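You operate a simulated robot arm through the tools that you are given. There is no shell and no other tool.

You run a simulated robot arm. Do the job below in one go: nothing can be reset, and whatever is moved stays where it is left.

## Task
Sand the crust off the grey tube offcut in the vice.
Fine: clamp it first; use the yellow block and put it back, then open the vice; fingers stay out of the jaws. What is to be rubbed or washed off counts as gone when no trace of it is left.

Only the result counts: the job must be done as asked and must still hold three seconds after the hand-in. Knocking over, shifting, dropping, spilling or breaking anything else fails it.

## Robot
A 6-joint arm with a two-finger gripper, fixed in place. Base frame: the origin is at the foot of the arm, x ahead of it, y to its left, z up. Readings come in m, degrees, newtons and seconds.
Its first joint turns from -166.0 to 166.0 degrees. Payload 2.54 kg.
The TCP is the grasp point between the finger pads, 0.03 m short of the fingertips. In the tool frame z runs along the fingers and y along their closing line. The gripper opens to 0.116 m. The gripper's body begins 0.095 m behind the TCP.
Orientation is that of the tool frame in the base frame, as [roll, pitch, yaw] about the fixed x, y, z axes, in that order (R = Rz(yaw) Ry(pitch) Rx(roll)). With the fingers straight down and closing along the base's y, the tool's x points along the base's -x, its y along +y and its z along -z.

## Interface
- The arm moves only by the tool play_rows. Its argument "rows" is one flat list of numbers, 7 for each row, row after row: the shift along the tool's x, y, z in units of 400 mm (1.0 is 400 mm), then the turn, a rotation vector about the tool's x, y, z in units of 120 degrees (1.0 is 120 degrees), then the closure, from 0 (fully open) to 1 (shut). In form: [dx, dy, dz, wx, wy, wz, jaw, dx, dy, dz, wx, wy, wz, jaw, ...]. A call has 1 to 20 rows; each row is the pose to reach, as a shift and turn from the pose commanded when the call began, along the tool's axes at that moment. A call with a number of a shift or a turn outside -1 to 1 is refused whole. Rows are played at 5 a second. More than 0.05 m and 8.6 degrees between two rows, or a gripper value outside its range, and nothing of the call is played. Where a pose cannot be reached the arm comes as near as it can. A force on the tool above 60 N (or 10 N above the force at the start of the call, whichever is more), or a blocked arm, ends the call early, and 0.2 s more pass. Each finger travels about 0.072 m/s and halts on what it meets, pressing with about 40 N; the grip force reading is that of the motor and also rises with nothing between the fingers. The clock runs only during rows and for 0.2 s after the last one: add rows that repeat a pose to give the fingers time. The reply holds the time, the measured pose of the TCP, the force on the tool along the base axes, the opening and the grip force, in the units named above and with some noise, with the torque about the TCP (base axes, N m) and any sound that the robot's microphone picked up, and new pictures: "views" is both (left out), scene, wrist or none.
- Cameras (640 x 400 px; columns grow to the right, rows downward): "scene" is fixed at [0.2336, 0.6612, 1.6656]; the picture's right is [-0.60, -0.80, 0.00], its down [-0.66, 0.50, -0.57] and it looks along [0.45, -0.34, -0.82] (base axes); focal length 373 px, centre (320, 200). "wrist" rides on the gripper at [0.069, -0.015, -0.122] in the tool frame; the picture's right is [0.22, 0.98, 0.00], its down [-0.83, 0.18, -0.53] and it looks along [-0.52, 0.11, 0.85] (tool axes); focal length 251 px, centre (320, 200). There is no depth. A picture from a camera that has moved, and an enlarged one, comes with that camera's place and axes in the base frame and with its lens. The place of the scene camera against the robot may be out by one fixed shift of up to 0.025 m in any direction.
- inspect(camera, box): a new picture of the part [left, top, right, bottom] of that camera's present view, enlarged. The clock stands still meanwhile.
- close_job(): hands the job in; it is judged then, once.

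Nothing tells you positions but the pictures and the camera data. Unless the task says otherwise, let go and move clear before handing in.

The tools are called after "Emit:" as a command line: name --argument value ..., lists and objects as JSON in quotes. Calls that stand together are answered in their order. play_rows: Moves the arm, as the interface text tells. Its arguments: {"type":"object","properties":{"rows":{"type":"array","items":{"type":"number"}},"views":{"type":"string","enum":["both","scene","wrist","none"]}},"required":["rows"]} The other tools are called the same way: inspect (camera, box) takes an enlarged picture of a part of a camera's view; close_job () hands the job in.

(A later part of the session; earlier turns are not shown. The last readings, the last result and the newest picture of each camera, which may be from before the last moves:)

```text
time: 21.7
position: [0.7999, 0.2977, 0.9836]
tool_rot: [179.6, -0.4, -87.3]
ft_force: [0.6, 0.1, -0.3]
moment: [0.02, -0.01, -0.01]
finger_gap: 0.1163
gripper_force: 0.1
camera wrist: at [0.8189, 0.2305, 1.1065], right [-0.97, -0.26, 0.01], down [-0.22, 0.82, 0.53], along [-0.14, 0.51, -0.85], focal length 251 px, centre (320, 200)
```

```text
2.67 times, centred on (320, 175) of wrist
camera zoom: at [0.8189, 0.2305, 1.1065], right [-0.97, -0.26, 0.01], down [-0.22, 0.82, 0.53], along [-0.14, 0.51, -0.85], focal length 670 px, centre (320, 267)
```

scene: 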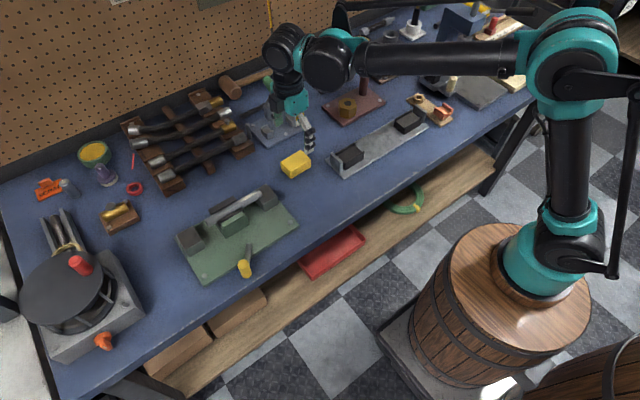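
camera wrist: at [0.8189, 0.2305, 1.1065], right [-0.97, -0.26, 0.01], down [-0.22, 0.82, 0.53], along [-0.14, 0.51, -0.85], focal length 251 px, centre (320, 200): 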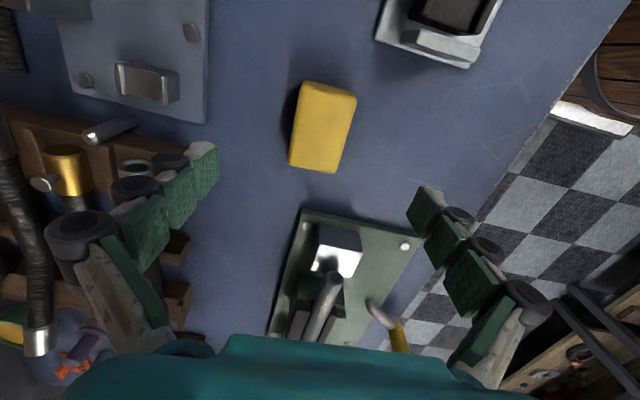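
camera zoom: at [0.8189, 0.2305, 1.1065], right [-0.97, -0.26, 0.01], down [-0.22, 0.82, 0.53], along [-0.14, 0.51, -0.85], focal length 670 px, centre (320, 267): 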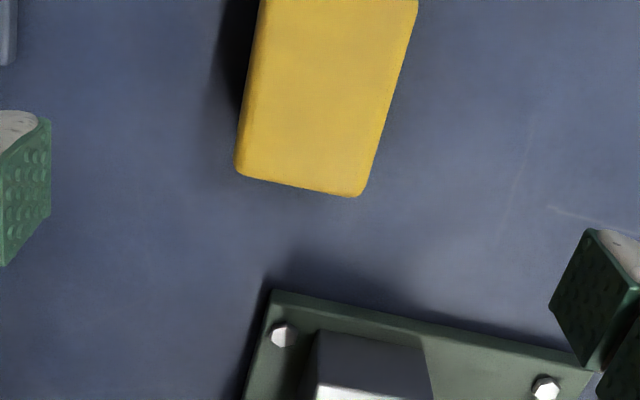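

The block's centre reads (0.800, 0.296), turned about 4° and right under the gripper. I'll square up the small tilt and lower the fingers to 10 mm above the bench.

Emit:
play_rows --rows '[0.002, 0, 0.06, 0.0033, -0.0033, -0.0083, 0, 0.004, 0, 0.12, 0.0033, -0.0033, -0.0083, 0, 0.004, 0, 0.17, 0.0033, -0.0033, -0.0083, 0, 0.004, 0, 0.21, 0.0033, -0.0033, -0.0083, 0, 0.004, 0, 0.234, 0.0033, -0.0033, -0.0083, 0, 0.004, 0, 0.234, 0.0033, -0.0033, -0.0083, 0]'

Emit:
inspect --camera "scene" --box '[240, 110, 360, 200]'

```text
time: 23.1
position: [0.7993, 0.2967, 0.8883]
tool_rot: [-180.0, 0.1, -86.4]
ft_force: [-1.1, -0.3, -0.3]
moment: [-0.01, -0.05, 0.0]
finger_gap: 0.116
gripper_force: 0.0
camera wrist: at [0.8177, 0.2288, 1.011], right [-0.96, -0.28, 0.0], down [-0.23, 0.81, 0.53], along [-0.14, 0.51, -0.85], focal length 251 px, centre (320, 200)
```

scene: 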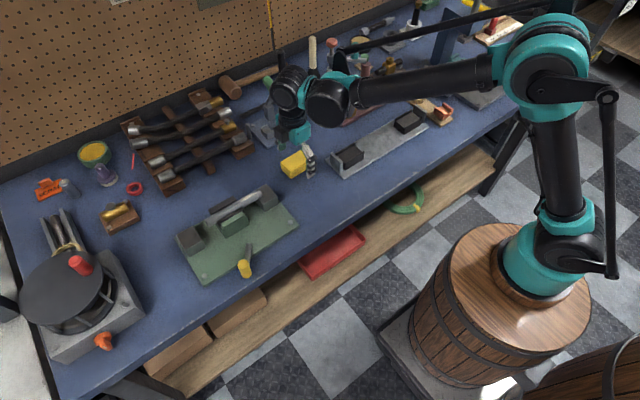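
wrist: 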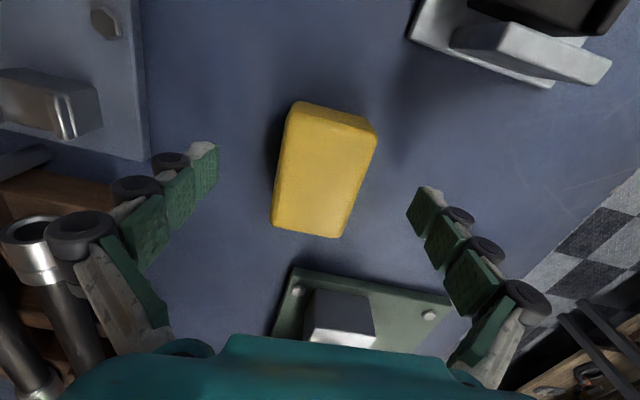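

```text
4.44 times, centred on (300, 155) of scene
camera zoom: at [0.2336, 0.6612, 1.6656], right [-0.6, -0.8, 0.0], down [-0.66, 0.5, -0.57], along [0.45, -0.34, -0.82], focal length 1657 px, centre (409, 400)
```

zoom: 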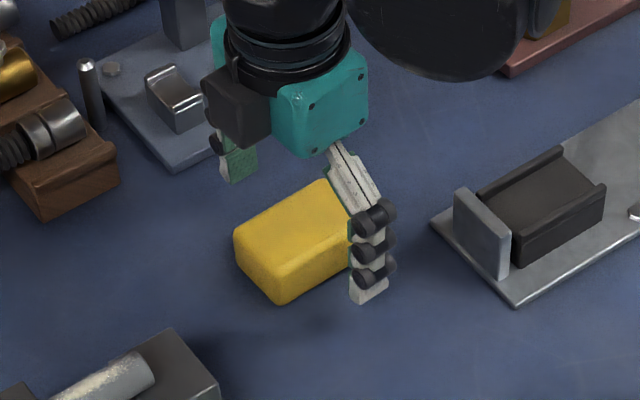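

Everything lines up, with fingers either side of the block and clear of the bench. Closing on it now.

Emit:
play_rows --rows '[0, 0, 0, 0, 0, 0, 0.3, 0, 0, 0, 0, 0, 0, 0.6, 0, 0, 0, 0, 0, 0, 1, 0, 0, 0, 0, 0, 0, 1, 0, 0, 0, 0, 0, 0, 1, 0, 0, 0, 0, 0, 0, 1]'

```text
time: 24.5
position: [0.7984, 0.2959, 0.8885]
tool_rot: [-180.0, 0.0, -86.4]
ft_force: [2.7, 0.7, 6.0]
moment: [0.07, -0.14, -0.19]
finger_gap: 0.049
gripper_force: 39.8
camera wrist: at [0.8177, 0.2288, 1.0114], right [-0.96, -0.27, 0.0], down [-0.23, 0.81, 0.53], along [-0.14, 0.51, -0.85], focal length 251 px, centre (320, 200)
```

scene: 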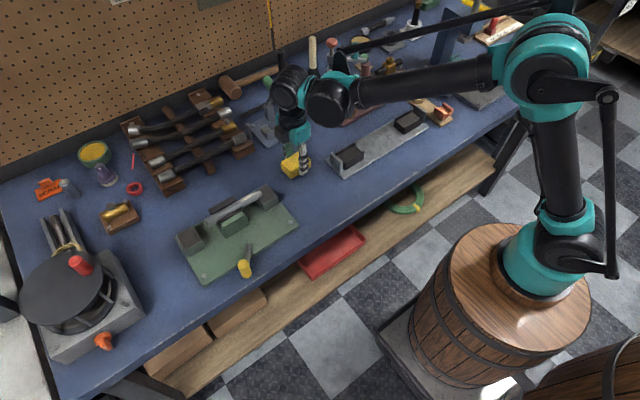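
wrist: 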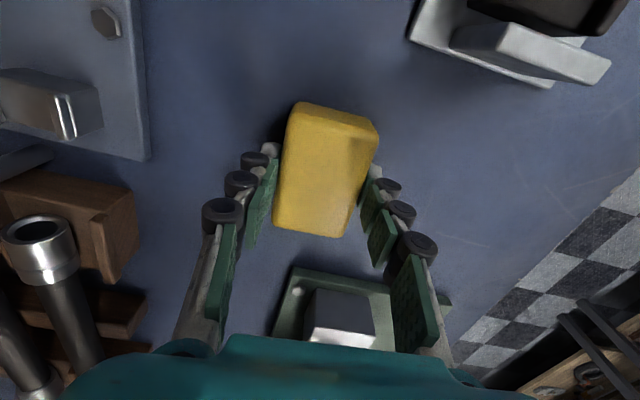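

The block is gripped (gap 49 mm). I'll lift it and carry it over the crusted end of the tube, staying high.

Emit:
play_rows --rows '[0, 0, -0.06, 0, 0, 0, 1, 0, 0, -0.15, 0, 0, 0, 1, 0, 0, -0.24, 0, 0, 0, 1, 0, 0, -0.3, 0, 0, 0, 1, -0.09, 0.021, -0.3, 0, 0, 0.01, 1, -0.183, 0.043, -0.3, 0, 0, 0.02, 1, -0.275, 0.064, -0.3, 0, 0, 0.03, 1, -0.366, 0.086, -0.3, 0, 0, 0.03, 1, -0.4576, 0.1072, -0.3, 0, 0, 0.03, 1, -0.4576, 0.1072, -0.3, 0, 0, 0.03, 1, -0.4576, 0.1072, -0.3, 0, 0, 0.03, 1]'

Emit:
inspect --camera "wrist" --box '[200, 90, 440, 250]'

Emit:
inspect --camera "scene" --box '[170, 130, 330, 290]'

```text
time: 26.9
position: [0.7445, 0.4753, 1.0064]
tool_rot: [-179.8, 0.1, -90.0]
ft_force: [-0.2, -0.1, -0.4]
moment: [0.0, 0.02, -0.04]
finger_gap: 0.0488
gripper_force: 39.9
camera wrist: at [0.7588, 0.4071, 1.1302], right [-0.98, -0.21, 0.0], down [-0.18, 0.83, 0.53], along [-0.11, 0.52, -0.84], focal length 251 px, centre (320, 200)
```

scene: 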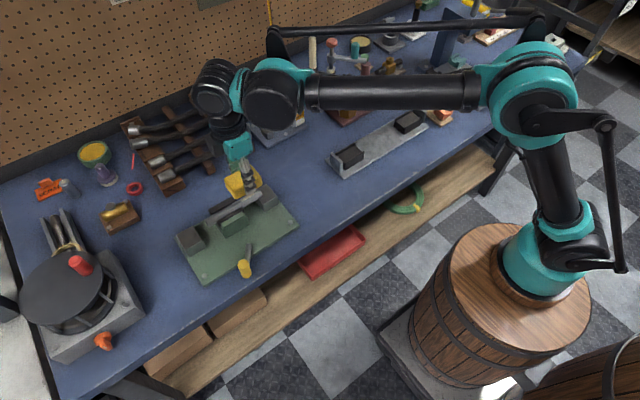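
wrist: 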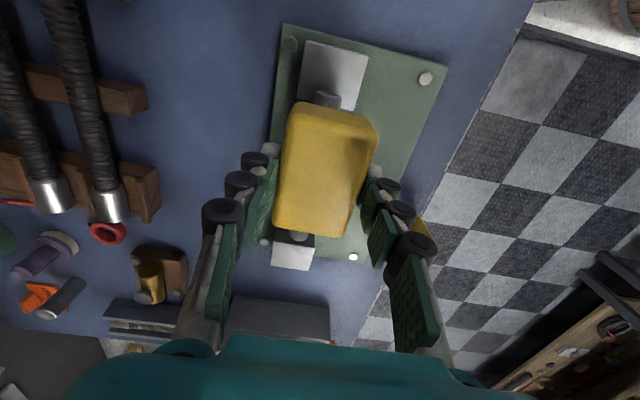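

```text
2.50 times, centred on (320, 170) of wrist
camera zoom: at [0.7588, 0.4071, 1.1302], right [-0.98, -0.21, 0.0], down [-0.18, 0.83, 0.53], along [-0.11, 0.52, -0.84], focal length 629 px, centre (320, 275)
```

zoom: 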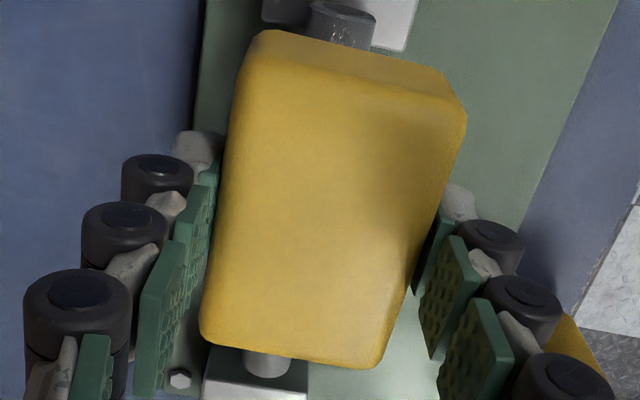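

```text
2.50 times, centred on (250, 210) of scene
camera zoom: at [0.2336, 0.6612, 1.6656], right [-0.6, -0.8, 0.0], down [-0.66, 0.5, -0.57], along [0.45, -0.34, -0.82], focal length 932 px, centre (495, 175)
```

zoom: 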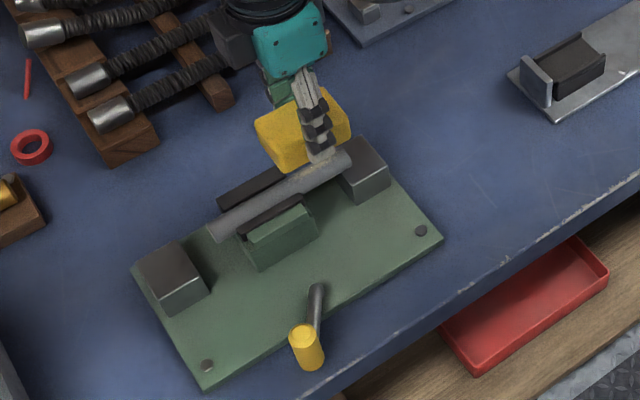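

The block is square over the tube. I'll lower it gently until it just touches, checking the force.

Emit:
play_rows --rows '[0, 0, 0.05, 0, 0, 0, 1, 0, 0, 0.09, 0, 0, 0, 1, 0, 0, 0.1, 0, 0, 0, 1, 0, 0, 0.105, 0, 0, 0, 1, 0, 0, 0.108, 0, 0, 0, 1, 0, 0, 0.108, 0, 0, 0, 1]' --views "wrist"

```text
time: 28.3
position: [0.7447, 0.4754, 0.9664]
tool_rot: [-179.9, 0.1, -90.1]
ft_force: [-0.5, 0.0, -1.5]
moment: [0.03, 0.01, 0.01]
finger_gap: 0.0485
gripper_force: 40.1
camera wrist: at [0.7594, 0.4064, 1.0879], right [-0.98, -0.21, 0.0], down [-0.18, 0.83, 0.53], along [-0.11, 0.52, -0.84], focal length 251 px, centre (320, 200)
```

wrist: 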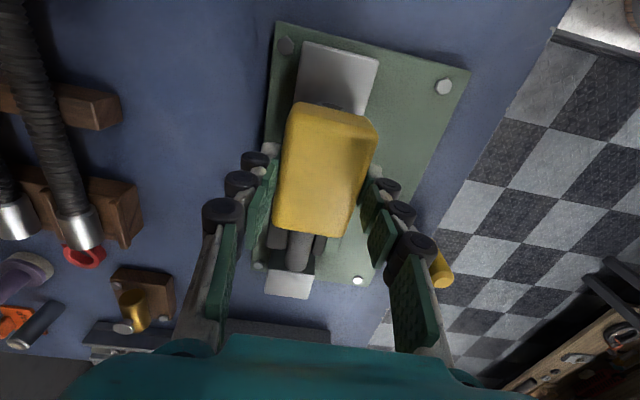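

No contact yet at z 0.966. I'll continue down in 1 mm steps.

Emit:
play_rows --rows '[0, 0, 0.0025, 0, 0, 0, 1, 0, 0, 0.005, 0, 0, 0, 1, 0, 0, 0.0075, 0, 0, 0, 1, 0, 0, 0.0075, 0, 0, 0, 1]' --views "none"

```text
time: 29.3
position: [0.7451, 0.4755, 0.9635]
tool_rot: [-179.8, 0.1, -90.0]
ft_force: [0.6, -0.7, 14.0]
moment: [0.32, -0.04, -0.04]
finger_gap: 0.0489
gripper_force: 39.9
```

Contact at z 0.9635 with about 14 N. I'll rub back and forth along the tube with this light pressure.

Emit:
play_rows --rows '[0.03, 0, 0, 0, 0, 0, 1, 0.06, 0, 0, 0, 0, 0, 1, 0.03, 0, 0, 0, 0, 0, 1, 0, 0, 0, 0, 0, 0, 1, -0.03, 0, 0, 0, 0, 0, 1, -0.06, 0, 0, 0, 0, 0, 1, -0.03, 0, 0, 0, 0, 0, 1, 0, 0, 0, 0, 0, 0, 1, 0.03, 0, 0, 0, 0, 0, 1, 0.06, 0, 0, 0, 0, 0, 1, 0.03, 0, 0, 0, 0, 0, 1, 0, 0, 0, 0, 0, 0, 1, -0.03, 0, 0, 0, 0, 0, 1, -0.06, 0, 0, 0, 0, 0, 1, -0.03, 0, 0, 0, 0, 0, 1, 0, 0, 0, 0, 0, 0, 1]' --views "both"

Emit:
inspect --camera "wrist" --box '[200, 80, 440, 260]'

```text
time: 32.7
position: [0.7438, 0.4758, 0.9641]
tool_rot: [-179.9, 0.1, -90.0]
ft_force: [0.7, -0.7, -0.7]
moment: [0.01, 0.02, -0.02]
finger_gap: 0.049
gripper_force: 39.4
camera wrist: at [0.7589, 0.407, 1.0865], right [-0.98, -0.21, 0.0], down [-0.18, 0.83, 0.53], along [-0.11, 0.52, -0.84], focal length 251 px, centre (320, 200)
```

scene: 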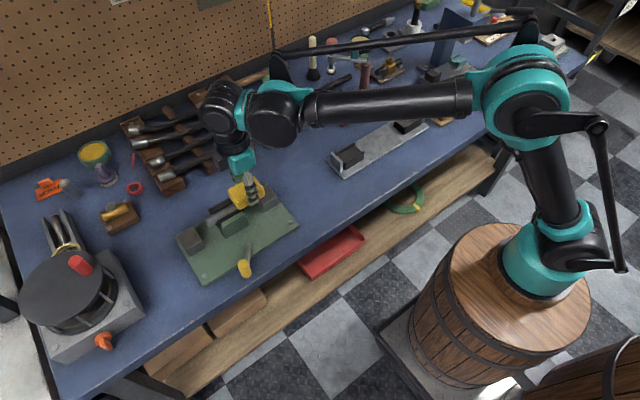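
wrist: 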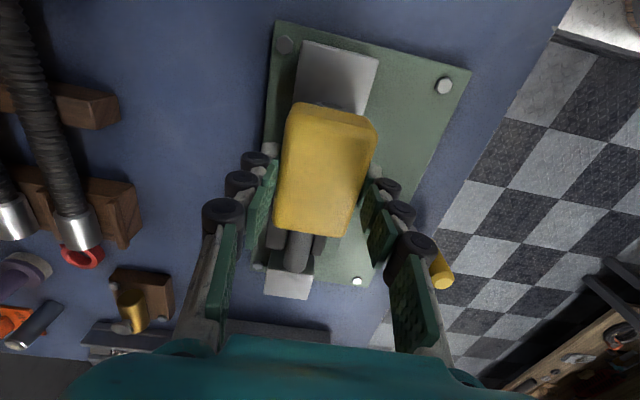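

```text
2.22 times, centred on (320, 170) of wrist
camera zoom: at [0.7589, 0.407, 1.0865], right [-0.98, -0.21, 0.0], down [-0.18, 0.83, 0.53], along [-0.11, 0.52, -0.84], focal length 559 px, centre (320, 267)
```

zoom: 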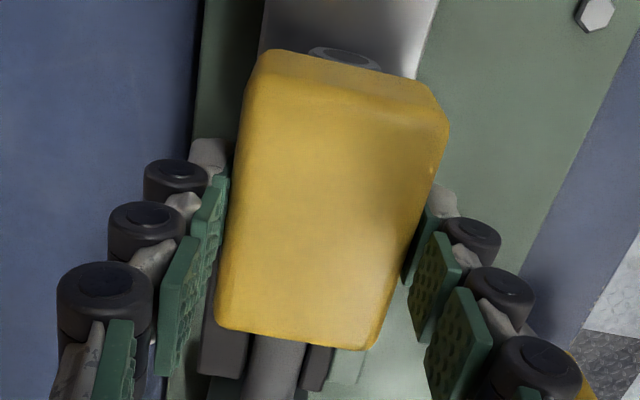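

The block seated itself and the pressure dropped to zero, so I'll press down a little more.

Emit:
play_rows --rows '[0, 0, 0.0025, 0, 0, 0, 1, 0, 0, 0.004, 0, 0, 0, 1, 0, 0, 0.004, 0, 0, 0, 1]' --views "none"

```text
time: 33.5
position: [0.7448, 0.4754, 0.9639]
tool_rot: [-179.8, 0.1, -90.0]
ft_force: [0.3, 4.5, 23.4]
moment: [0.86, 0.01, -0.01]
finger_gap: 0.0486
gripper_force: 39.8
```

The contact force is centred at the block's +y edge rather than over the crust. I'll lift off, back away, and look at the crust and the block's alignment.

Emit:
play_rows --rows '[0, 0, -0.05, 0, 0, 0, 1, 0, 0, -0.12, 0, 0, 0, 1, 0.1, 0, -0.16, 0, 0, 0, 1, 0.2, 0, -0.16, 0, 0, 0, 1, 0.3, 0, -0.16, 0, 0, 0, 1, 0.3, 0, -0.16, 0, 0, 0, 1]' --views "both"

Emit:
inspect --camera "wrist" --box '[230, 180, 400, 330]'

Emit:
inspect --camera "scene" --box '[190, 170, 290, 240]'

Emit:
inspect --camera "scene" --box '[230, 110, 320, 190]'

```text
time: 34.9
position: [0.7453, 0.3541, 1.0273]
tool_rot: [-179.9, 0.2, -90.1]
ft_force: [0.7, -0.6, -0.7]
moment: [0.01, 0.04, 0.02]
finger_gap: 0.0487
gripper_force: 40.2
camera wrist: at [0.7593, 0.2855, 1.1489], right [-0.98, -0.21, 0.0], down [-0.18, 0.83, 0.53], along [-0.11, 0.52, -0.84], focal length 251 px, centre (320, 200)
```

scene: 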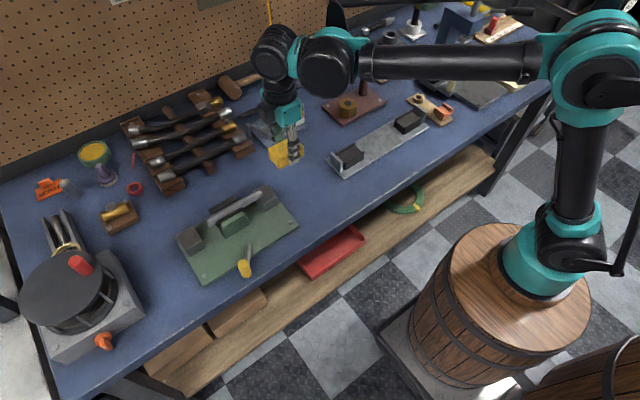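
wrist: 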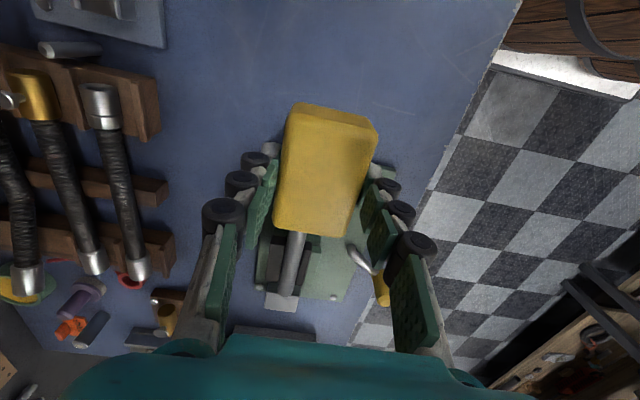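

```text
2.67 times, centred on (315, 255) of wrist
camera zoom: at [0.7593, 0.2855, 1.1489], right [-0.98, -0.21, 0.0], down [-0.18, 0.83, 0.53], along [-0.11, 0.52, -0.84], focal length 670 px, centre (333, 53)
```

zoom: 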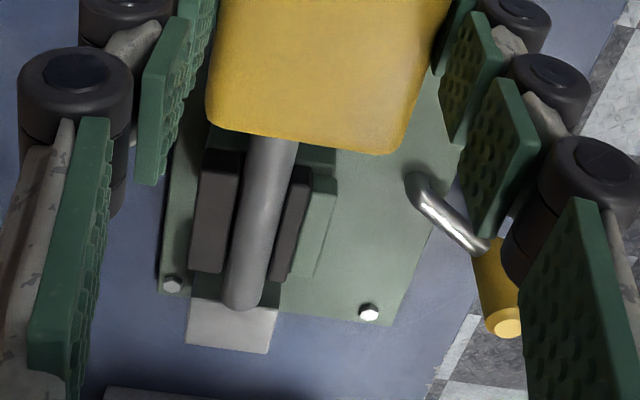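

```text
5.71 times, centred on (240, 205) of scene
camera zoom: at [0.2336, 0.6612, 1.6656], right [-0.6, -0.8, 0.0], down [-0.66, 0.5, -0.57], along [0.45, -0.34, -0.82], focal length 2130 px, centre (777, 171)
```

zoom: 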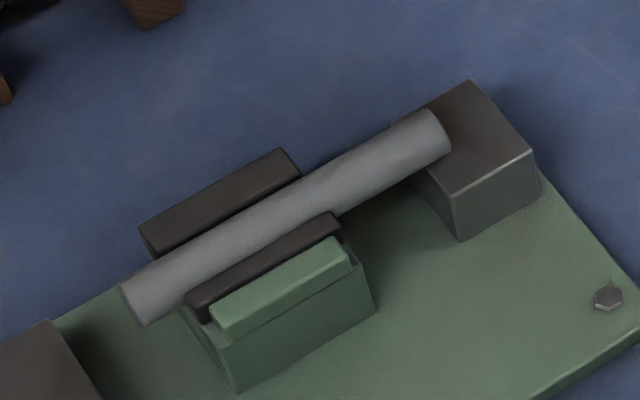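

```text
5.00 times, centred on (275, 150) of scene
camera zoom: at [0.2336, 0.6612, 1.6656], right [-0.6, -0.8, 0.0], down [-0.66, 0.5, -0.57], along [0.45, -0.34, -0.82], focal length 1864 px, centre (545, 450)
```

zoom: 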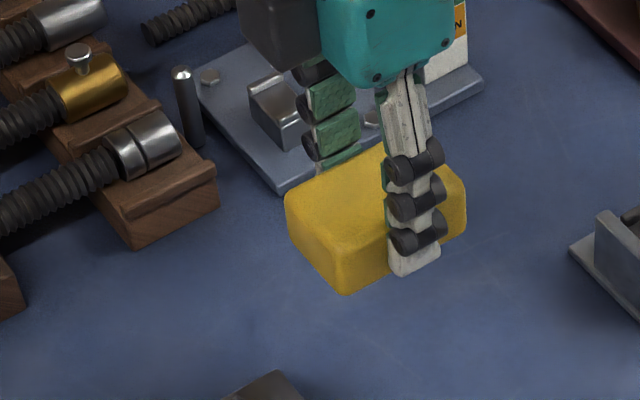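

From the scene camera the tube now looks clean. I'll back off a bit further so the wrist camera can check the whole end for leftover specks.

Emit:
play_rows --rows '[0.08, 0, 0, 0, 0, 0, 1, 0.16, 0, 0, 0, 0, 0, 1, 0.16, 0, 0, 0, 0, 0, 1]' --views "wrist"

Emit:
inspect --camera "wrist" --box '[260, 220, 340, 280]'

Emit:
inspect --camera "scene" --box '[235, 180, 275, 210]'

```text
time: 35.7
position: [0.7432, 0.2931, 1.0264]
tool_rot: [-179.9, 0.2, -90.0]
ft_force: [-0.1, 0.3, -0.3]
moment: [0.0, 0.0, 0.01]
finger_gap: 0.0487
gripper_force: 40.0
camera wrist: at [0.7578, 0.2239, 1.1485], right [-0.98, -0.21, 0.0], down [-0.18, 0.83, 0.53], along [-0.11, 0.52, -0.84], focal length 251 px, centre (320, 200)
```

wrist: 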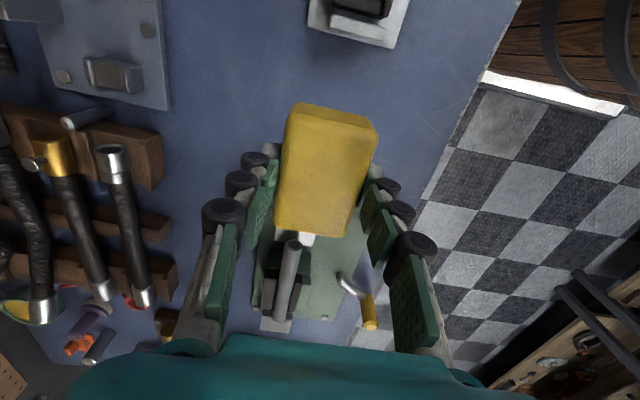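

```text
6.67 times, centred on (300, 250) of wrist
camera zoom: at [0.7578, 0.2239, 1.1485], right [-0.98, -0.21, 0.0], down [-0.18, 0.83, 0.53], along [-0.11, 0.52, -0.84], focal length 1676 px, centre (453, -133)
```

zoom: 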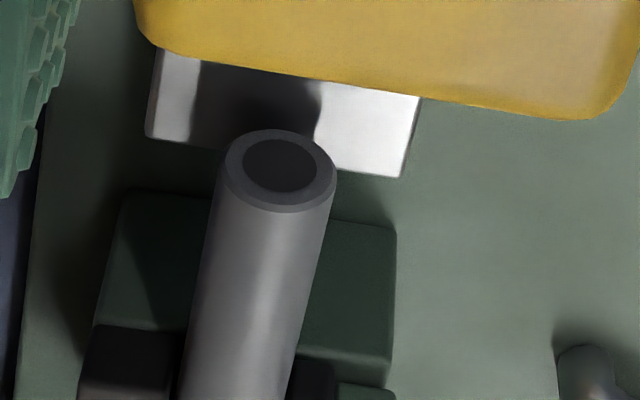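

```text
13.33 times, centred on (255, 195) of scene
camera zoom: at [0.2336, 0.6612, 1.6656], right [-0.6, -0.8, 0.0], down [-0.66, 0.5, -0.57], along [0.45, -0.34, -0.82], focal length 4971 px, centre (1187, 267)
```

zoom: 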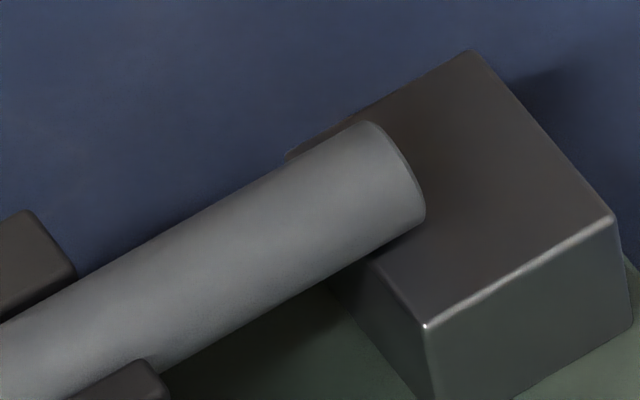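

The tube is clean from every angle I can see, with no crust left. Now I'll carry the block back over its original spot and lower it close to the bench.

Emit:
play_rows --rows '[-0.004, -0.068, 0, 0, 0, -0.015, 1, -0.009, -0.136, 0, 0, 0, -0.03, 1, -0.009, -0.136, 0.1, 0, 0, -0.03, 1, -0.009, -0.136, 0.2, 0, 0, -0.03, 1, -0.009, -0.136, 0.28, 0, 0, -0.03, 1, -0.009, -0.136, 0.32, 0, 0, -0.03, 1, -0.009, -0.136, 0.33, 0, 0, -0.03, 1, -0.009, -0.136, 0.33, 0, 0, -0.03, 1]' --views "both"

Emit:
inspect --camera "scene" --box '[250, 120, 340, 190]'

```text
time: 37.5
position: [0.8014, 0.2945, 0.8943]
tool_rot: [-179.9, 0.1, -86.4]
ft_force: [-0.7, 0.0, -1.2]
moment: [0.0, 0.01, -0.01]
finger_gap: 0.0489
gripper_force: 39.7
camera wrist: at [0.8183, 0.2273, 1.0167], right [-0.96, -0.28, 0.0], down [-0.23, 0.81, 0.53], along [-0.14, 0.51, -0.85], focal length 251 px, centre (320, 200)
```

scene: 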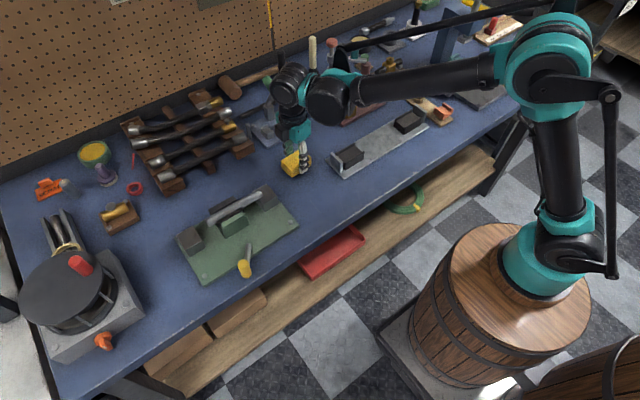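
wrist: 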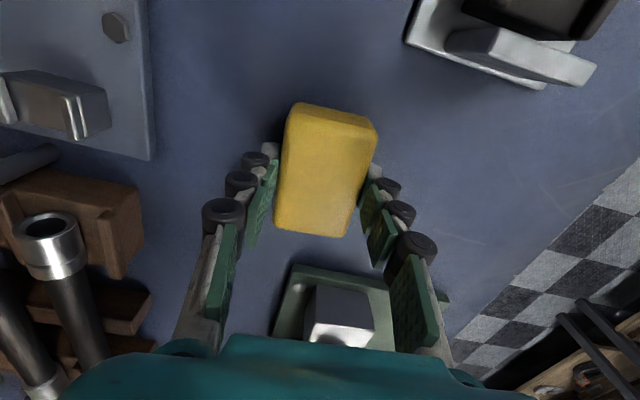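

```text
5.71 times, centred on (295, 155) of scene
camera zoom: at [0.2336, 0.6612, 1.6656], right [-0.6, -0.8, 0.0], down [-0.66, 0.5, -0.57], along [0.45, -0.34, -0.82], focal length 2130 px, centre (463, 457)
```

zoom: 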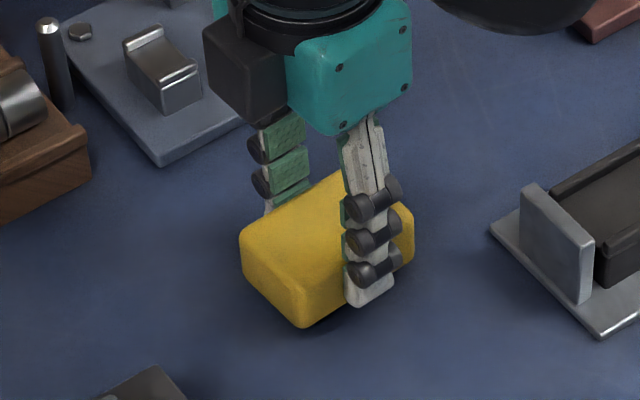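

The block is about 6 mm above its original place. I'll ease it down until it touches.

Emit:
play_rows --rows '[-0.0025, 0.004, 0.005, 0, 0, 0, 1, -0.0025, 0.004, 0.0075, 0, 0, 0, 1, -0.0025, 0.004, 0.01, 0, 0, 0, 1, -0.0025, 0.004, 0.0115, 0, 0, 0, 1, -0.0025, 0.004, 0.0115, 0, 0, 0, 1]' --views "none"

```text
time: 38.7
position: [0.7968, 0.2955, 0.8895]
tool_rot: [-179.9, 0.0, -86.3]
ft_force: [0.1, -1.4, -0.7]
moment: [-0.01, 0.03, 0.02]
finger_gap: 0.0487
gripper_force: 40.1
```

Emit:
play_rows --rows '[0, 0, 0.002, 0, 0, 0, 1, 0, 0, 0.004, 0, 0, 0, 1, 0, 0, 0.004, 0, 0, 0, 1]' --views "none"

```text
time: 39.5
position: [0.7977, 0.2955, 0.8882]
tool_rot: [-179.8, 0.2, -86.4]
ft_force: [3.2, 1.7, 34.3]
moment: [-0.6, -0.01, 0.0]
finger_gap: 0.0488
gripper_force: 39.9
```

It's touching the bench (34 N), so I'll release and lift straight up.

Emit:
play_rows --rows '[0, 0, -0.001, 0, 0, 0, 0.55, 0, 0, -0.001, 0, 0, 0, 0.3, 0, 0, -0.001, 0, 0, 0, 0, 0, 0, -0.001, 0, 0, 0, 0, 0, 0, -0.001, 0, 0, 0, 0, 0, 0, -0.08, 0, 0, 0, 0, 0, 0, -0.18, 0, 0, 0, 0, 0, 0, -0.29, 0, 0, 0, 0, 0, 0, -0.29, 0, 0, 0, 0]' --views "both"

Emit:
inspect --camera "wrist" --box '[200, 60, 440, 210]'

Emit:
inspect --camera "scene" --box '[250, 120, 340, 190]'

```text
time: 41.5
position: [0.7976, 0.295, 1.0044]
tool_rot: [-179.9, 0.1, -86.3]
ft_force: [0.7, -0.9, 0.4]
moment: [0.0, -0.03, 0.0]
finger_gap: 0.116
gripper_force: 0.1
camera wrist: at [0.8156, 0.2278, 1.1261], right [-0.96, -0.28, 0.0], down [-0.23, 0.81, 0.53], along [-0.14, 0.51, -0.85], focal length 251 px, centre (320, 200)
```

scene: 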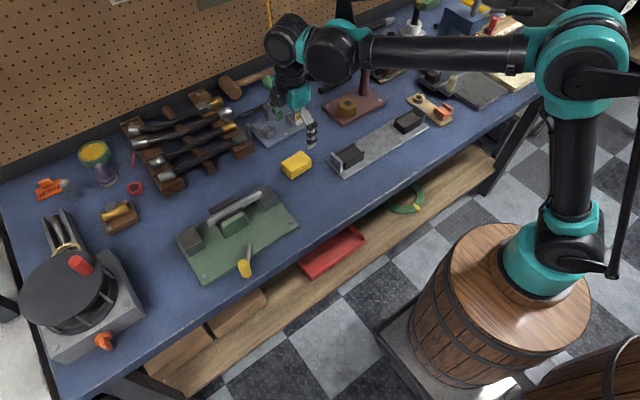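
wrist: 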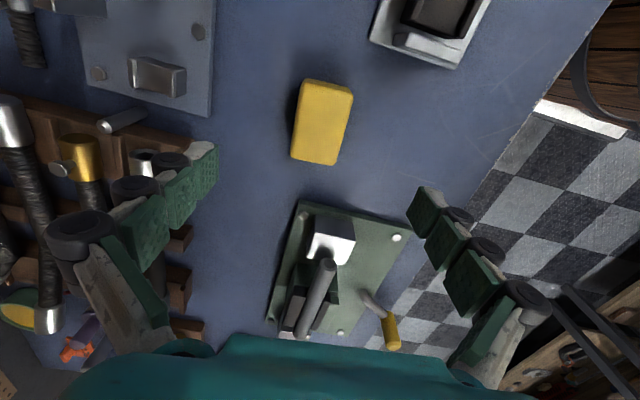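

```text
2.67 times, centred on (320, 135) of wrist
camera zoom: at [0.8156, 0.2278, 1.1261], right [-0.96, -0.28, 0.0], down [-0.23, 0.81, 0.53], along [-0.14, 0.51, -0.85], focal length 670 px, centre (320, 373)
```

zoom: 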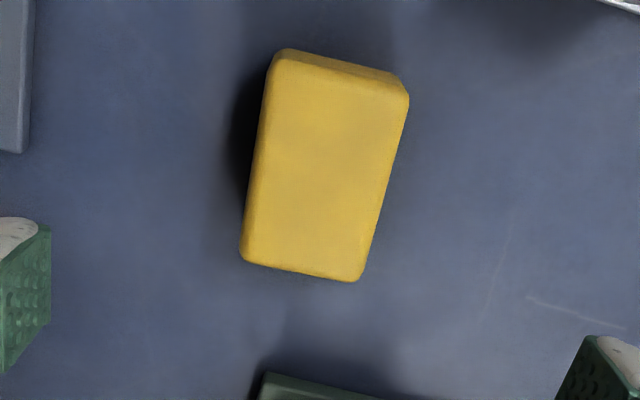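

```text
5.71 times, centred on (295, 155) of scene
camera zoom: at [0.2336, 0.6612, 1.6656], right [-0.6, -0.8, 0.0], down [-0.66, 0.5, -0.57], along [0.45, -0.34, -0.82], focal length 2130 px, centre (463, 457)
```

zoom: 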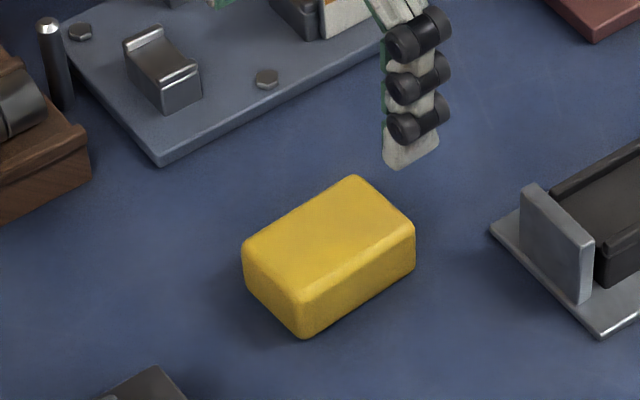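

The block is back in its place, flat. Next I'll look at the bare tube up close from the front before opening the vice.

Emit:
play_rows --rows '[-0.037, 0.018, -0.01, 0, 0, 0.065, 0, -0.074, 0.036, -0.02, 0, 0, 0.13, 0, -0.111, 0.054, -0.02, 0, 0, 0.195, 0, -0.1475, 0.072, -0.02, 0, 0, 0.26, 0, -0.184, 0.09, -0.02, 0, 0, 0.325, 0, -0.221, 0.108, -0.02, 0, 0, 0.39, 0, -0.258, 0.126, -0.02, 0, 0, 0.455, 0, -0.295, 0.144, -0.02, 0, 0, 0.52, 0, -0.332, 0.162, -0.01, 0, 0, 0.585, 0, -0.369, 0.18, 0, 0, 0, 0.65, 0, -0.406, 0.198, 0, 0, 0, 0.715, 0, -0.4425, 0.216, 0.005, 0, 0, 0.781, 0, -0.4425, 0.216, 0.005, 0, 0, 0.781, 0]' --views "both"

Emit:
inspect --camera "wrist" --box '[220, 130, 420, 255]'

Emit:
inspect --camera "wrist" --box '[260, 160, 360, 220]'

```text
time: 44.3
position: [0.6993, 0.4695, 1.0027]
tool_rot: [179.9, 0.1, 179.8]
ft_force: [-0.4, 0.3, -0.3]
moment: [0.0, -0.01, -0.01]
finger_gap: 0.1158
gripper_force: 0.0
camera wrist: at [0.6302, 0.4534, 1.1248], right [-0.21, 0.98, 0.0], down [0.83, 0.18, 0.54], along [0.52, 0.11, -0.84], focal length 251 px, centre (320, 200)
```

scene: 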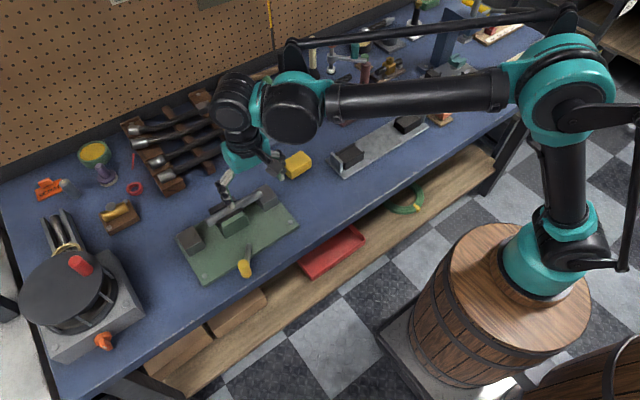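
wrist: 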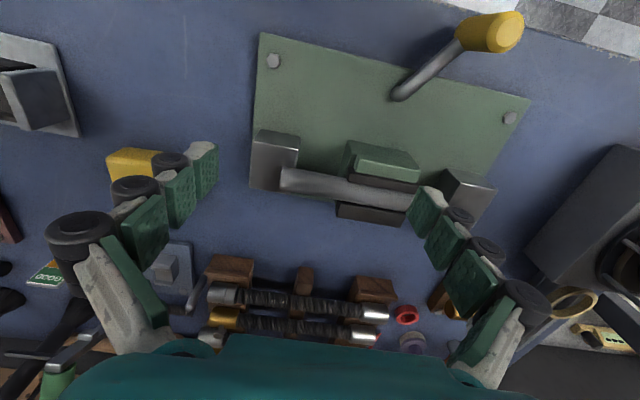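

```text
3.20 times, centred on (320, 192) of wrist
camera zoom: at [0.6302, 0.4534, 1.1248], right [-0.21, 0.98, 0.0], down [0.83, 0.18, 0.54], along [0.52, 0.11, -0.84], focal length 805 px, centre (320, 224)
```

zoom: 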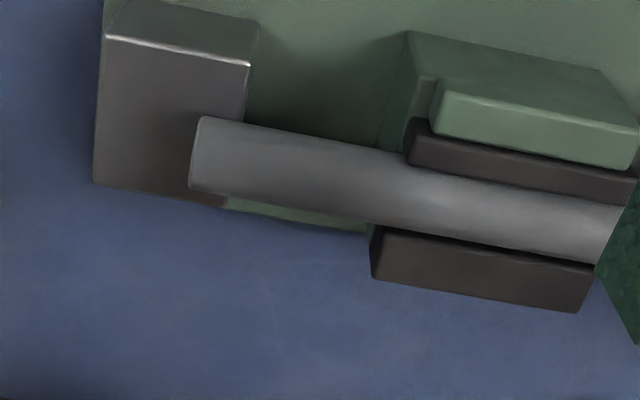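

```text
6.40 times, centred on (310, 190) of wrist
camera zoom: at [0.6302, 0.4534, 1.1248], right [-0.21, 0.98, 0.0], down [0.83, 0.18, 0.54], along [0.52, 0.11, -0.84], focal length 1609 px, centre (384, 264)
```

zoom: 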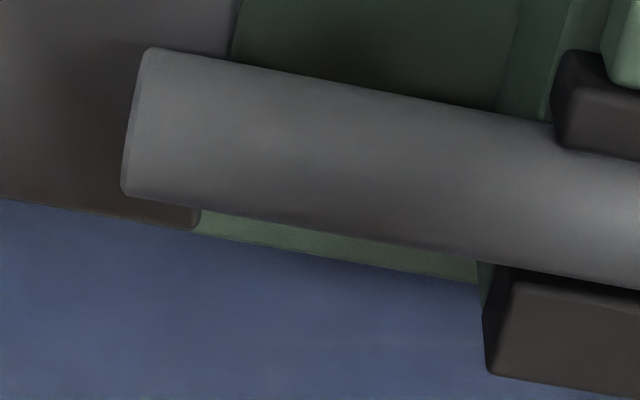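

The tube is clean all round. Now I'll return to the lever knob, hovering above it and turned to match the lever (about 143°).

Emit:
play_rows --rows '[0.048, 0.052, 0, 0, 0, 0.062, 0, 0.095, 0.104, 0, 0, 0, 0.123, 0, 0.143, 0.157, 0.01, 0, 0, 0.185, 0, 0.19, 0.209, 0.02, 0, 0, 0.246, 0, 0.238, 0.261, 0.044, 0, 0, 0.308, 0, 0.238, 0.261, 0.044, 0, 0, 0.308, 0]' --views "wrist"

Emit:
inspect --camera "wrist" --box '[240, 80, 400, 230]'

```text
time: 45.7
position: [0.6036, 0.572, 0.9833]
tool_rot: [179.9, 0.1, 142.7]
ft_force: [0.6, -0.2, 0.3]
moment: [0.02, 0.02, -0.01]
finger_gap: 0.1161
gripper_force: 0.0
camera wrist: at [0.5388, 0.6016, 1.1047], right [0.42, 0.91, 0.0], down [0.77, -0.36, 0.54], along [0.49, -0.22, -0.84], focal length 251 px, centre (320, 200)
```

wrist: 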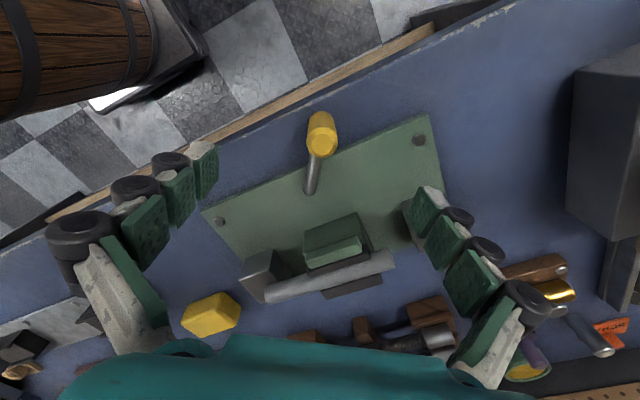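

```text
2.67 times, centred on (320, 155) of wrist
camera zoom: at [0.5388, 0.6016, 1.1047], right [0.42, 0.91, 0.0], down [0.77, -0.36, 0.54], along [0.49, -0.22, -0.84], focal length 670 px, centre (320, 320)
```

zoom: 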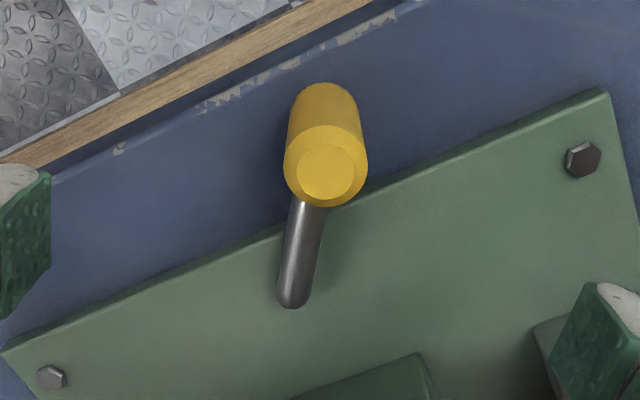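

The knob is at about (0.601, 0.575). I'll make a small correction, then lower and grip it.

Emit:
play_rows --rows '[0.0098, 0.002, 0.06, 0, 0, 0, 0, 0.0098, 0.002, 0.12, 0, 0, 0, 0, 0.0098, 0.002, 0.17, 0, 0, 0, 0, 0.0098, 0.002, 0.196, 0, 0, 0, 0, 0.0098, 0.002, 0.196, 0, 0, 0, 0.4, 0.0098, 0.002, 0.196, 0, 0, 0, 0.7, 0.0098, 0.002, 0.196, 0, 0, 0, 1, 0.0098, 0.002, 0.196, 0, 0, 0, 1, 0.0098, 0.002, 0.196, 0, 0, 0, 1, 0.0098, 0.002, 0.196, 0, 0, 0, 1]' --views "wrist"

```text
time: 47.9
position: [0.6027, 0.5741, 0.9045]
tool_rot: [-179.9, 0.0, 142.8]
ft_force: [-13.8, -17.2, -14.3]
moment: [-0.55, 0.33, -0.28]
finger_gap: 0.0234
gripper_force: 44.8
camera wrist: at [0.5376, 0.604, 1.0271], right [0.42, 0.91, 0.0], down [0.77, -0.35, 0.53], along [0.49, -0.22, -0.85], focal length 251 px, centre (320, 200)
```

wrist: 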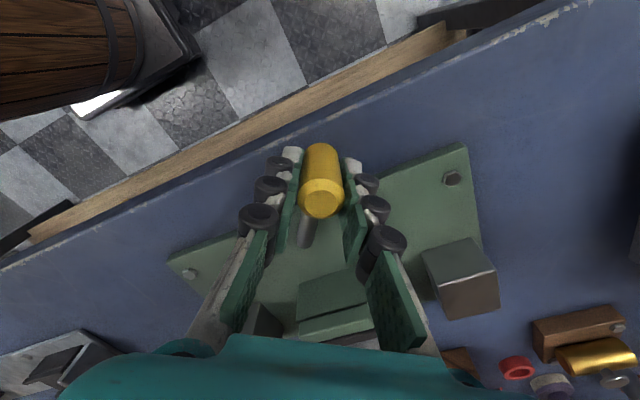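

Knob gripped. I'll swing the lever back in the opening direction, 40° first.

Emit:
play_rows --rows '[-0.0004, -0.0122, 0, 0, 0, -0.0333, 1, -0.0017, -0.0244, 0, 0, 0, -0.0667, 1, -0.0068, -0.0482, 0, 0, 0, -0.1333, 1, -0.0151, -0.0712, 0, 0, 0, -0.2, 1, -0.0266, -0.0927, 0, 0, 0, -0.2667, 1, -0.0409, -0.1125, 0, 0, 0, -0.3333, 1, -0.0409, -0.1125, 0, 0, 0, -0.3333, 1]' --views "wrist"

```text
time: 49.5
position: [0.5894, 0.5302, 0.9052]
tool_rot: [179.9, 0.0, -177.1]
ft_force: [2.6, 2.3, -25.3]
moment: [0.07, -0.25, 0.16]
finger_gap: 0.0233
gripper_force: 44.8
camera wrist: at [0.521, 0.5118, 1.0272], right [-0.27, 0.96, 0.0], down [0.81, 0.22, 0.54], along [0.52, 0.14, -0.84], focal length 251 px, centre (320, 200)
```

wrist: 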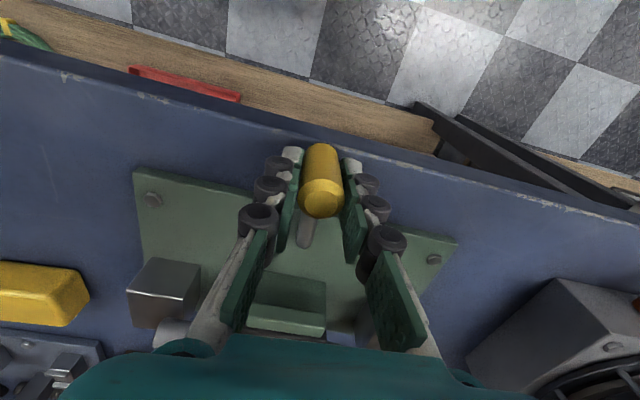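

That's moving freely. I'll swing the remaining ~30° back to where the lever started.

Emit:
play_rows --rows '[-0.0017, -0.0244, 0.0015, 0, 0, -0.0667, 1, -0.0068, -0.0482, 0.0015, 0, 0, -0.1333, 1, -0.0151, -0.0712, 0.0015, 0, 0, -0.2, 1, -0.0234, -0.0875, 0.0015, 0, 0, -0.25, 1, -0.0234, -0.0875, 0.0015, 0, 0, -0.25, 1]' --views "both"

```text
time: 50.7
position: [0.6021, 0.4958, 0.9051]
tool_rot: [180.0, 0.3, -147.0]
ft_force: [26.5, 28.5, 28.4]
moment: [0.64, -0.56, -0.26]
finger_gap: 0.0232
gripper_force: 44.9
camera wrist: at [0.551, 0.4456, 1.0269], right [-0.71, 0.7, 0.0], down [0.59, 0.6, 0.54], along [0.38, 0.38, -0.84], focal length 251 px, centre (320, 200)
```

scene: 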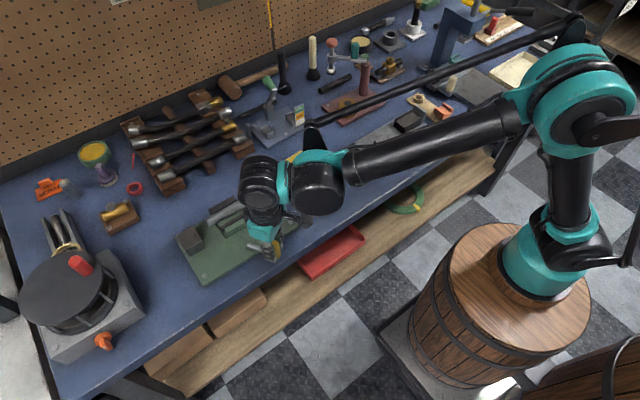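
wrist: 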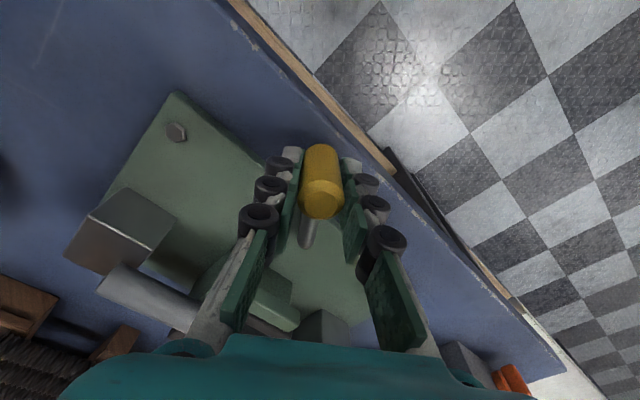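

The lever is back at its original angle against its open stop. I'll release the knob and lift clear.

Emit:
play_rows --rows '[-0.002, 0, 0, 0, 0, 0, 0.75, -0.002, 0, 0, 0, 0, 0, 0.5, -0.002, 0, 0, 0, 0, 0, 0.35, -0.002, 0, 0, 0, 0, 0, 0.35, -0.002, 0, -0.06, 0, 0, 0, 0.35, -0.002, 0, -0.14, 0, 0, 0, 0.35, -0.002, 0, -0.24, 0, 0, 0, 0.35, -0.002, 0, -0.34, 0, 0, 0, 0.35, -0.002, 0, -0.34, 0, 0, 0, 0.35]' --views "both"

Emit:
inspect --camera "wrist" --box '[140, 100, 420, 320]'

Emit:
inspect --camera "scene" --box '[170, 170, 320, 290]'

```text
time: 52.7
position: [0.5999, 0.4948, 1.0417]
tool_rot: [-179.9, 0.2, -147.1]
ft_force: [-0.3, -0.3, -0.8]
moment: [-0.02, 0.02, 0.01]
finger_gap: 0.0754
gripper_force: 0.0
camera wrist: at [0.5499, 0.4453, 1.1636], right [-0.71, 0.7, 0.0], down [0.59, 0.6, 0.54], along [0.38, 0.38, -0.84], focal length 251 px, centre (320, 200)
```

scene: 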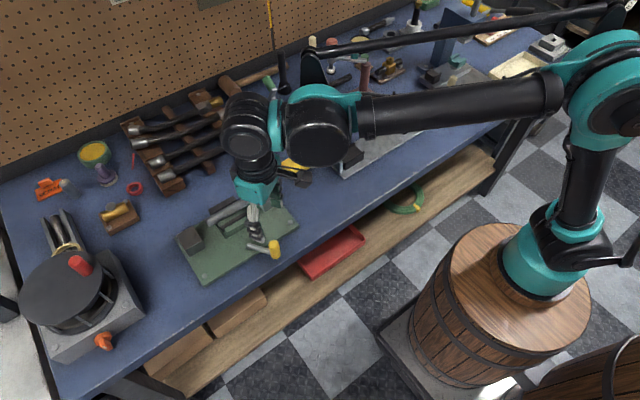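
wrist: 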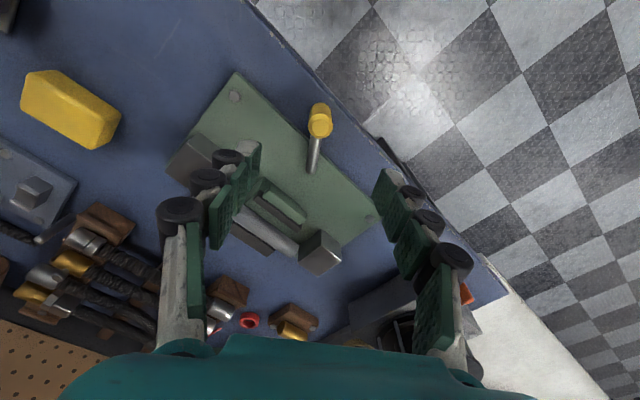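

```text
1.82 times, centred on (280, 210) of wrist
camera zoom: at [0.5499, 0.4453, 1.1636], right [-0.71, 0.7, 0.0], down [0.59, 0.6, 0.54], along [0.38, 0.38, -0.84], focal length 457 px, centre (393, 182)
```

zoom: 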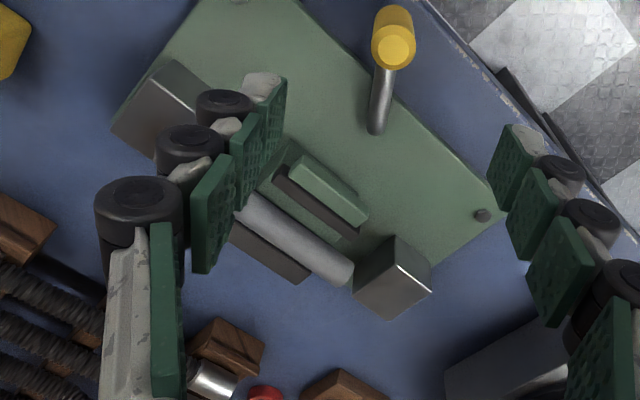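

```text
3.33 times, centred on (245, 230) of scene
camera zoom: at [0.2336, 0.6612, 1.6656], right [-0.6, -0.8, 0.0], down [-0.66, 0.5, -0.57], along [0.45, -0.34, -0.82], focal length 1243 px, centre (570, 100)
```

zoom: 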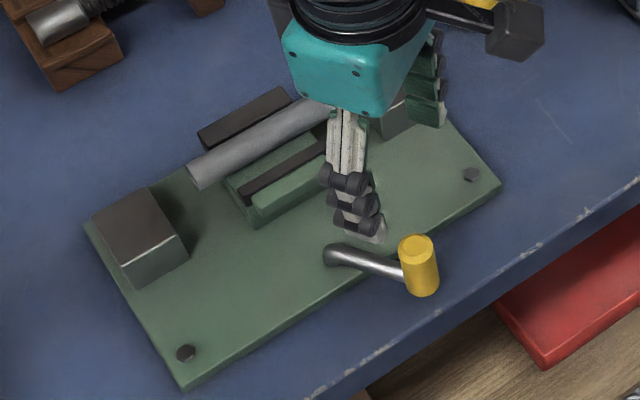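

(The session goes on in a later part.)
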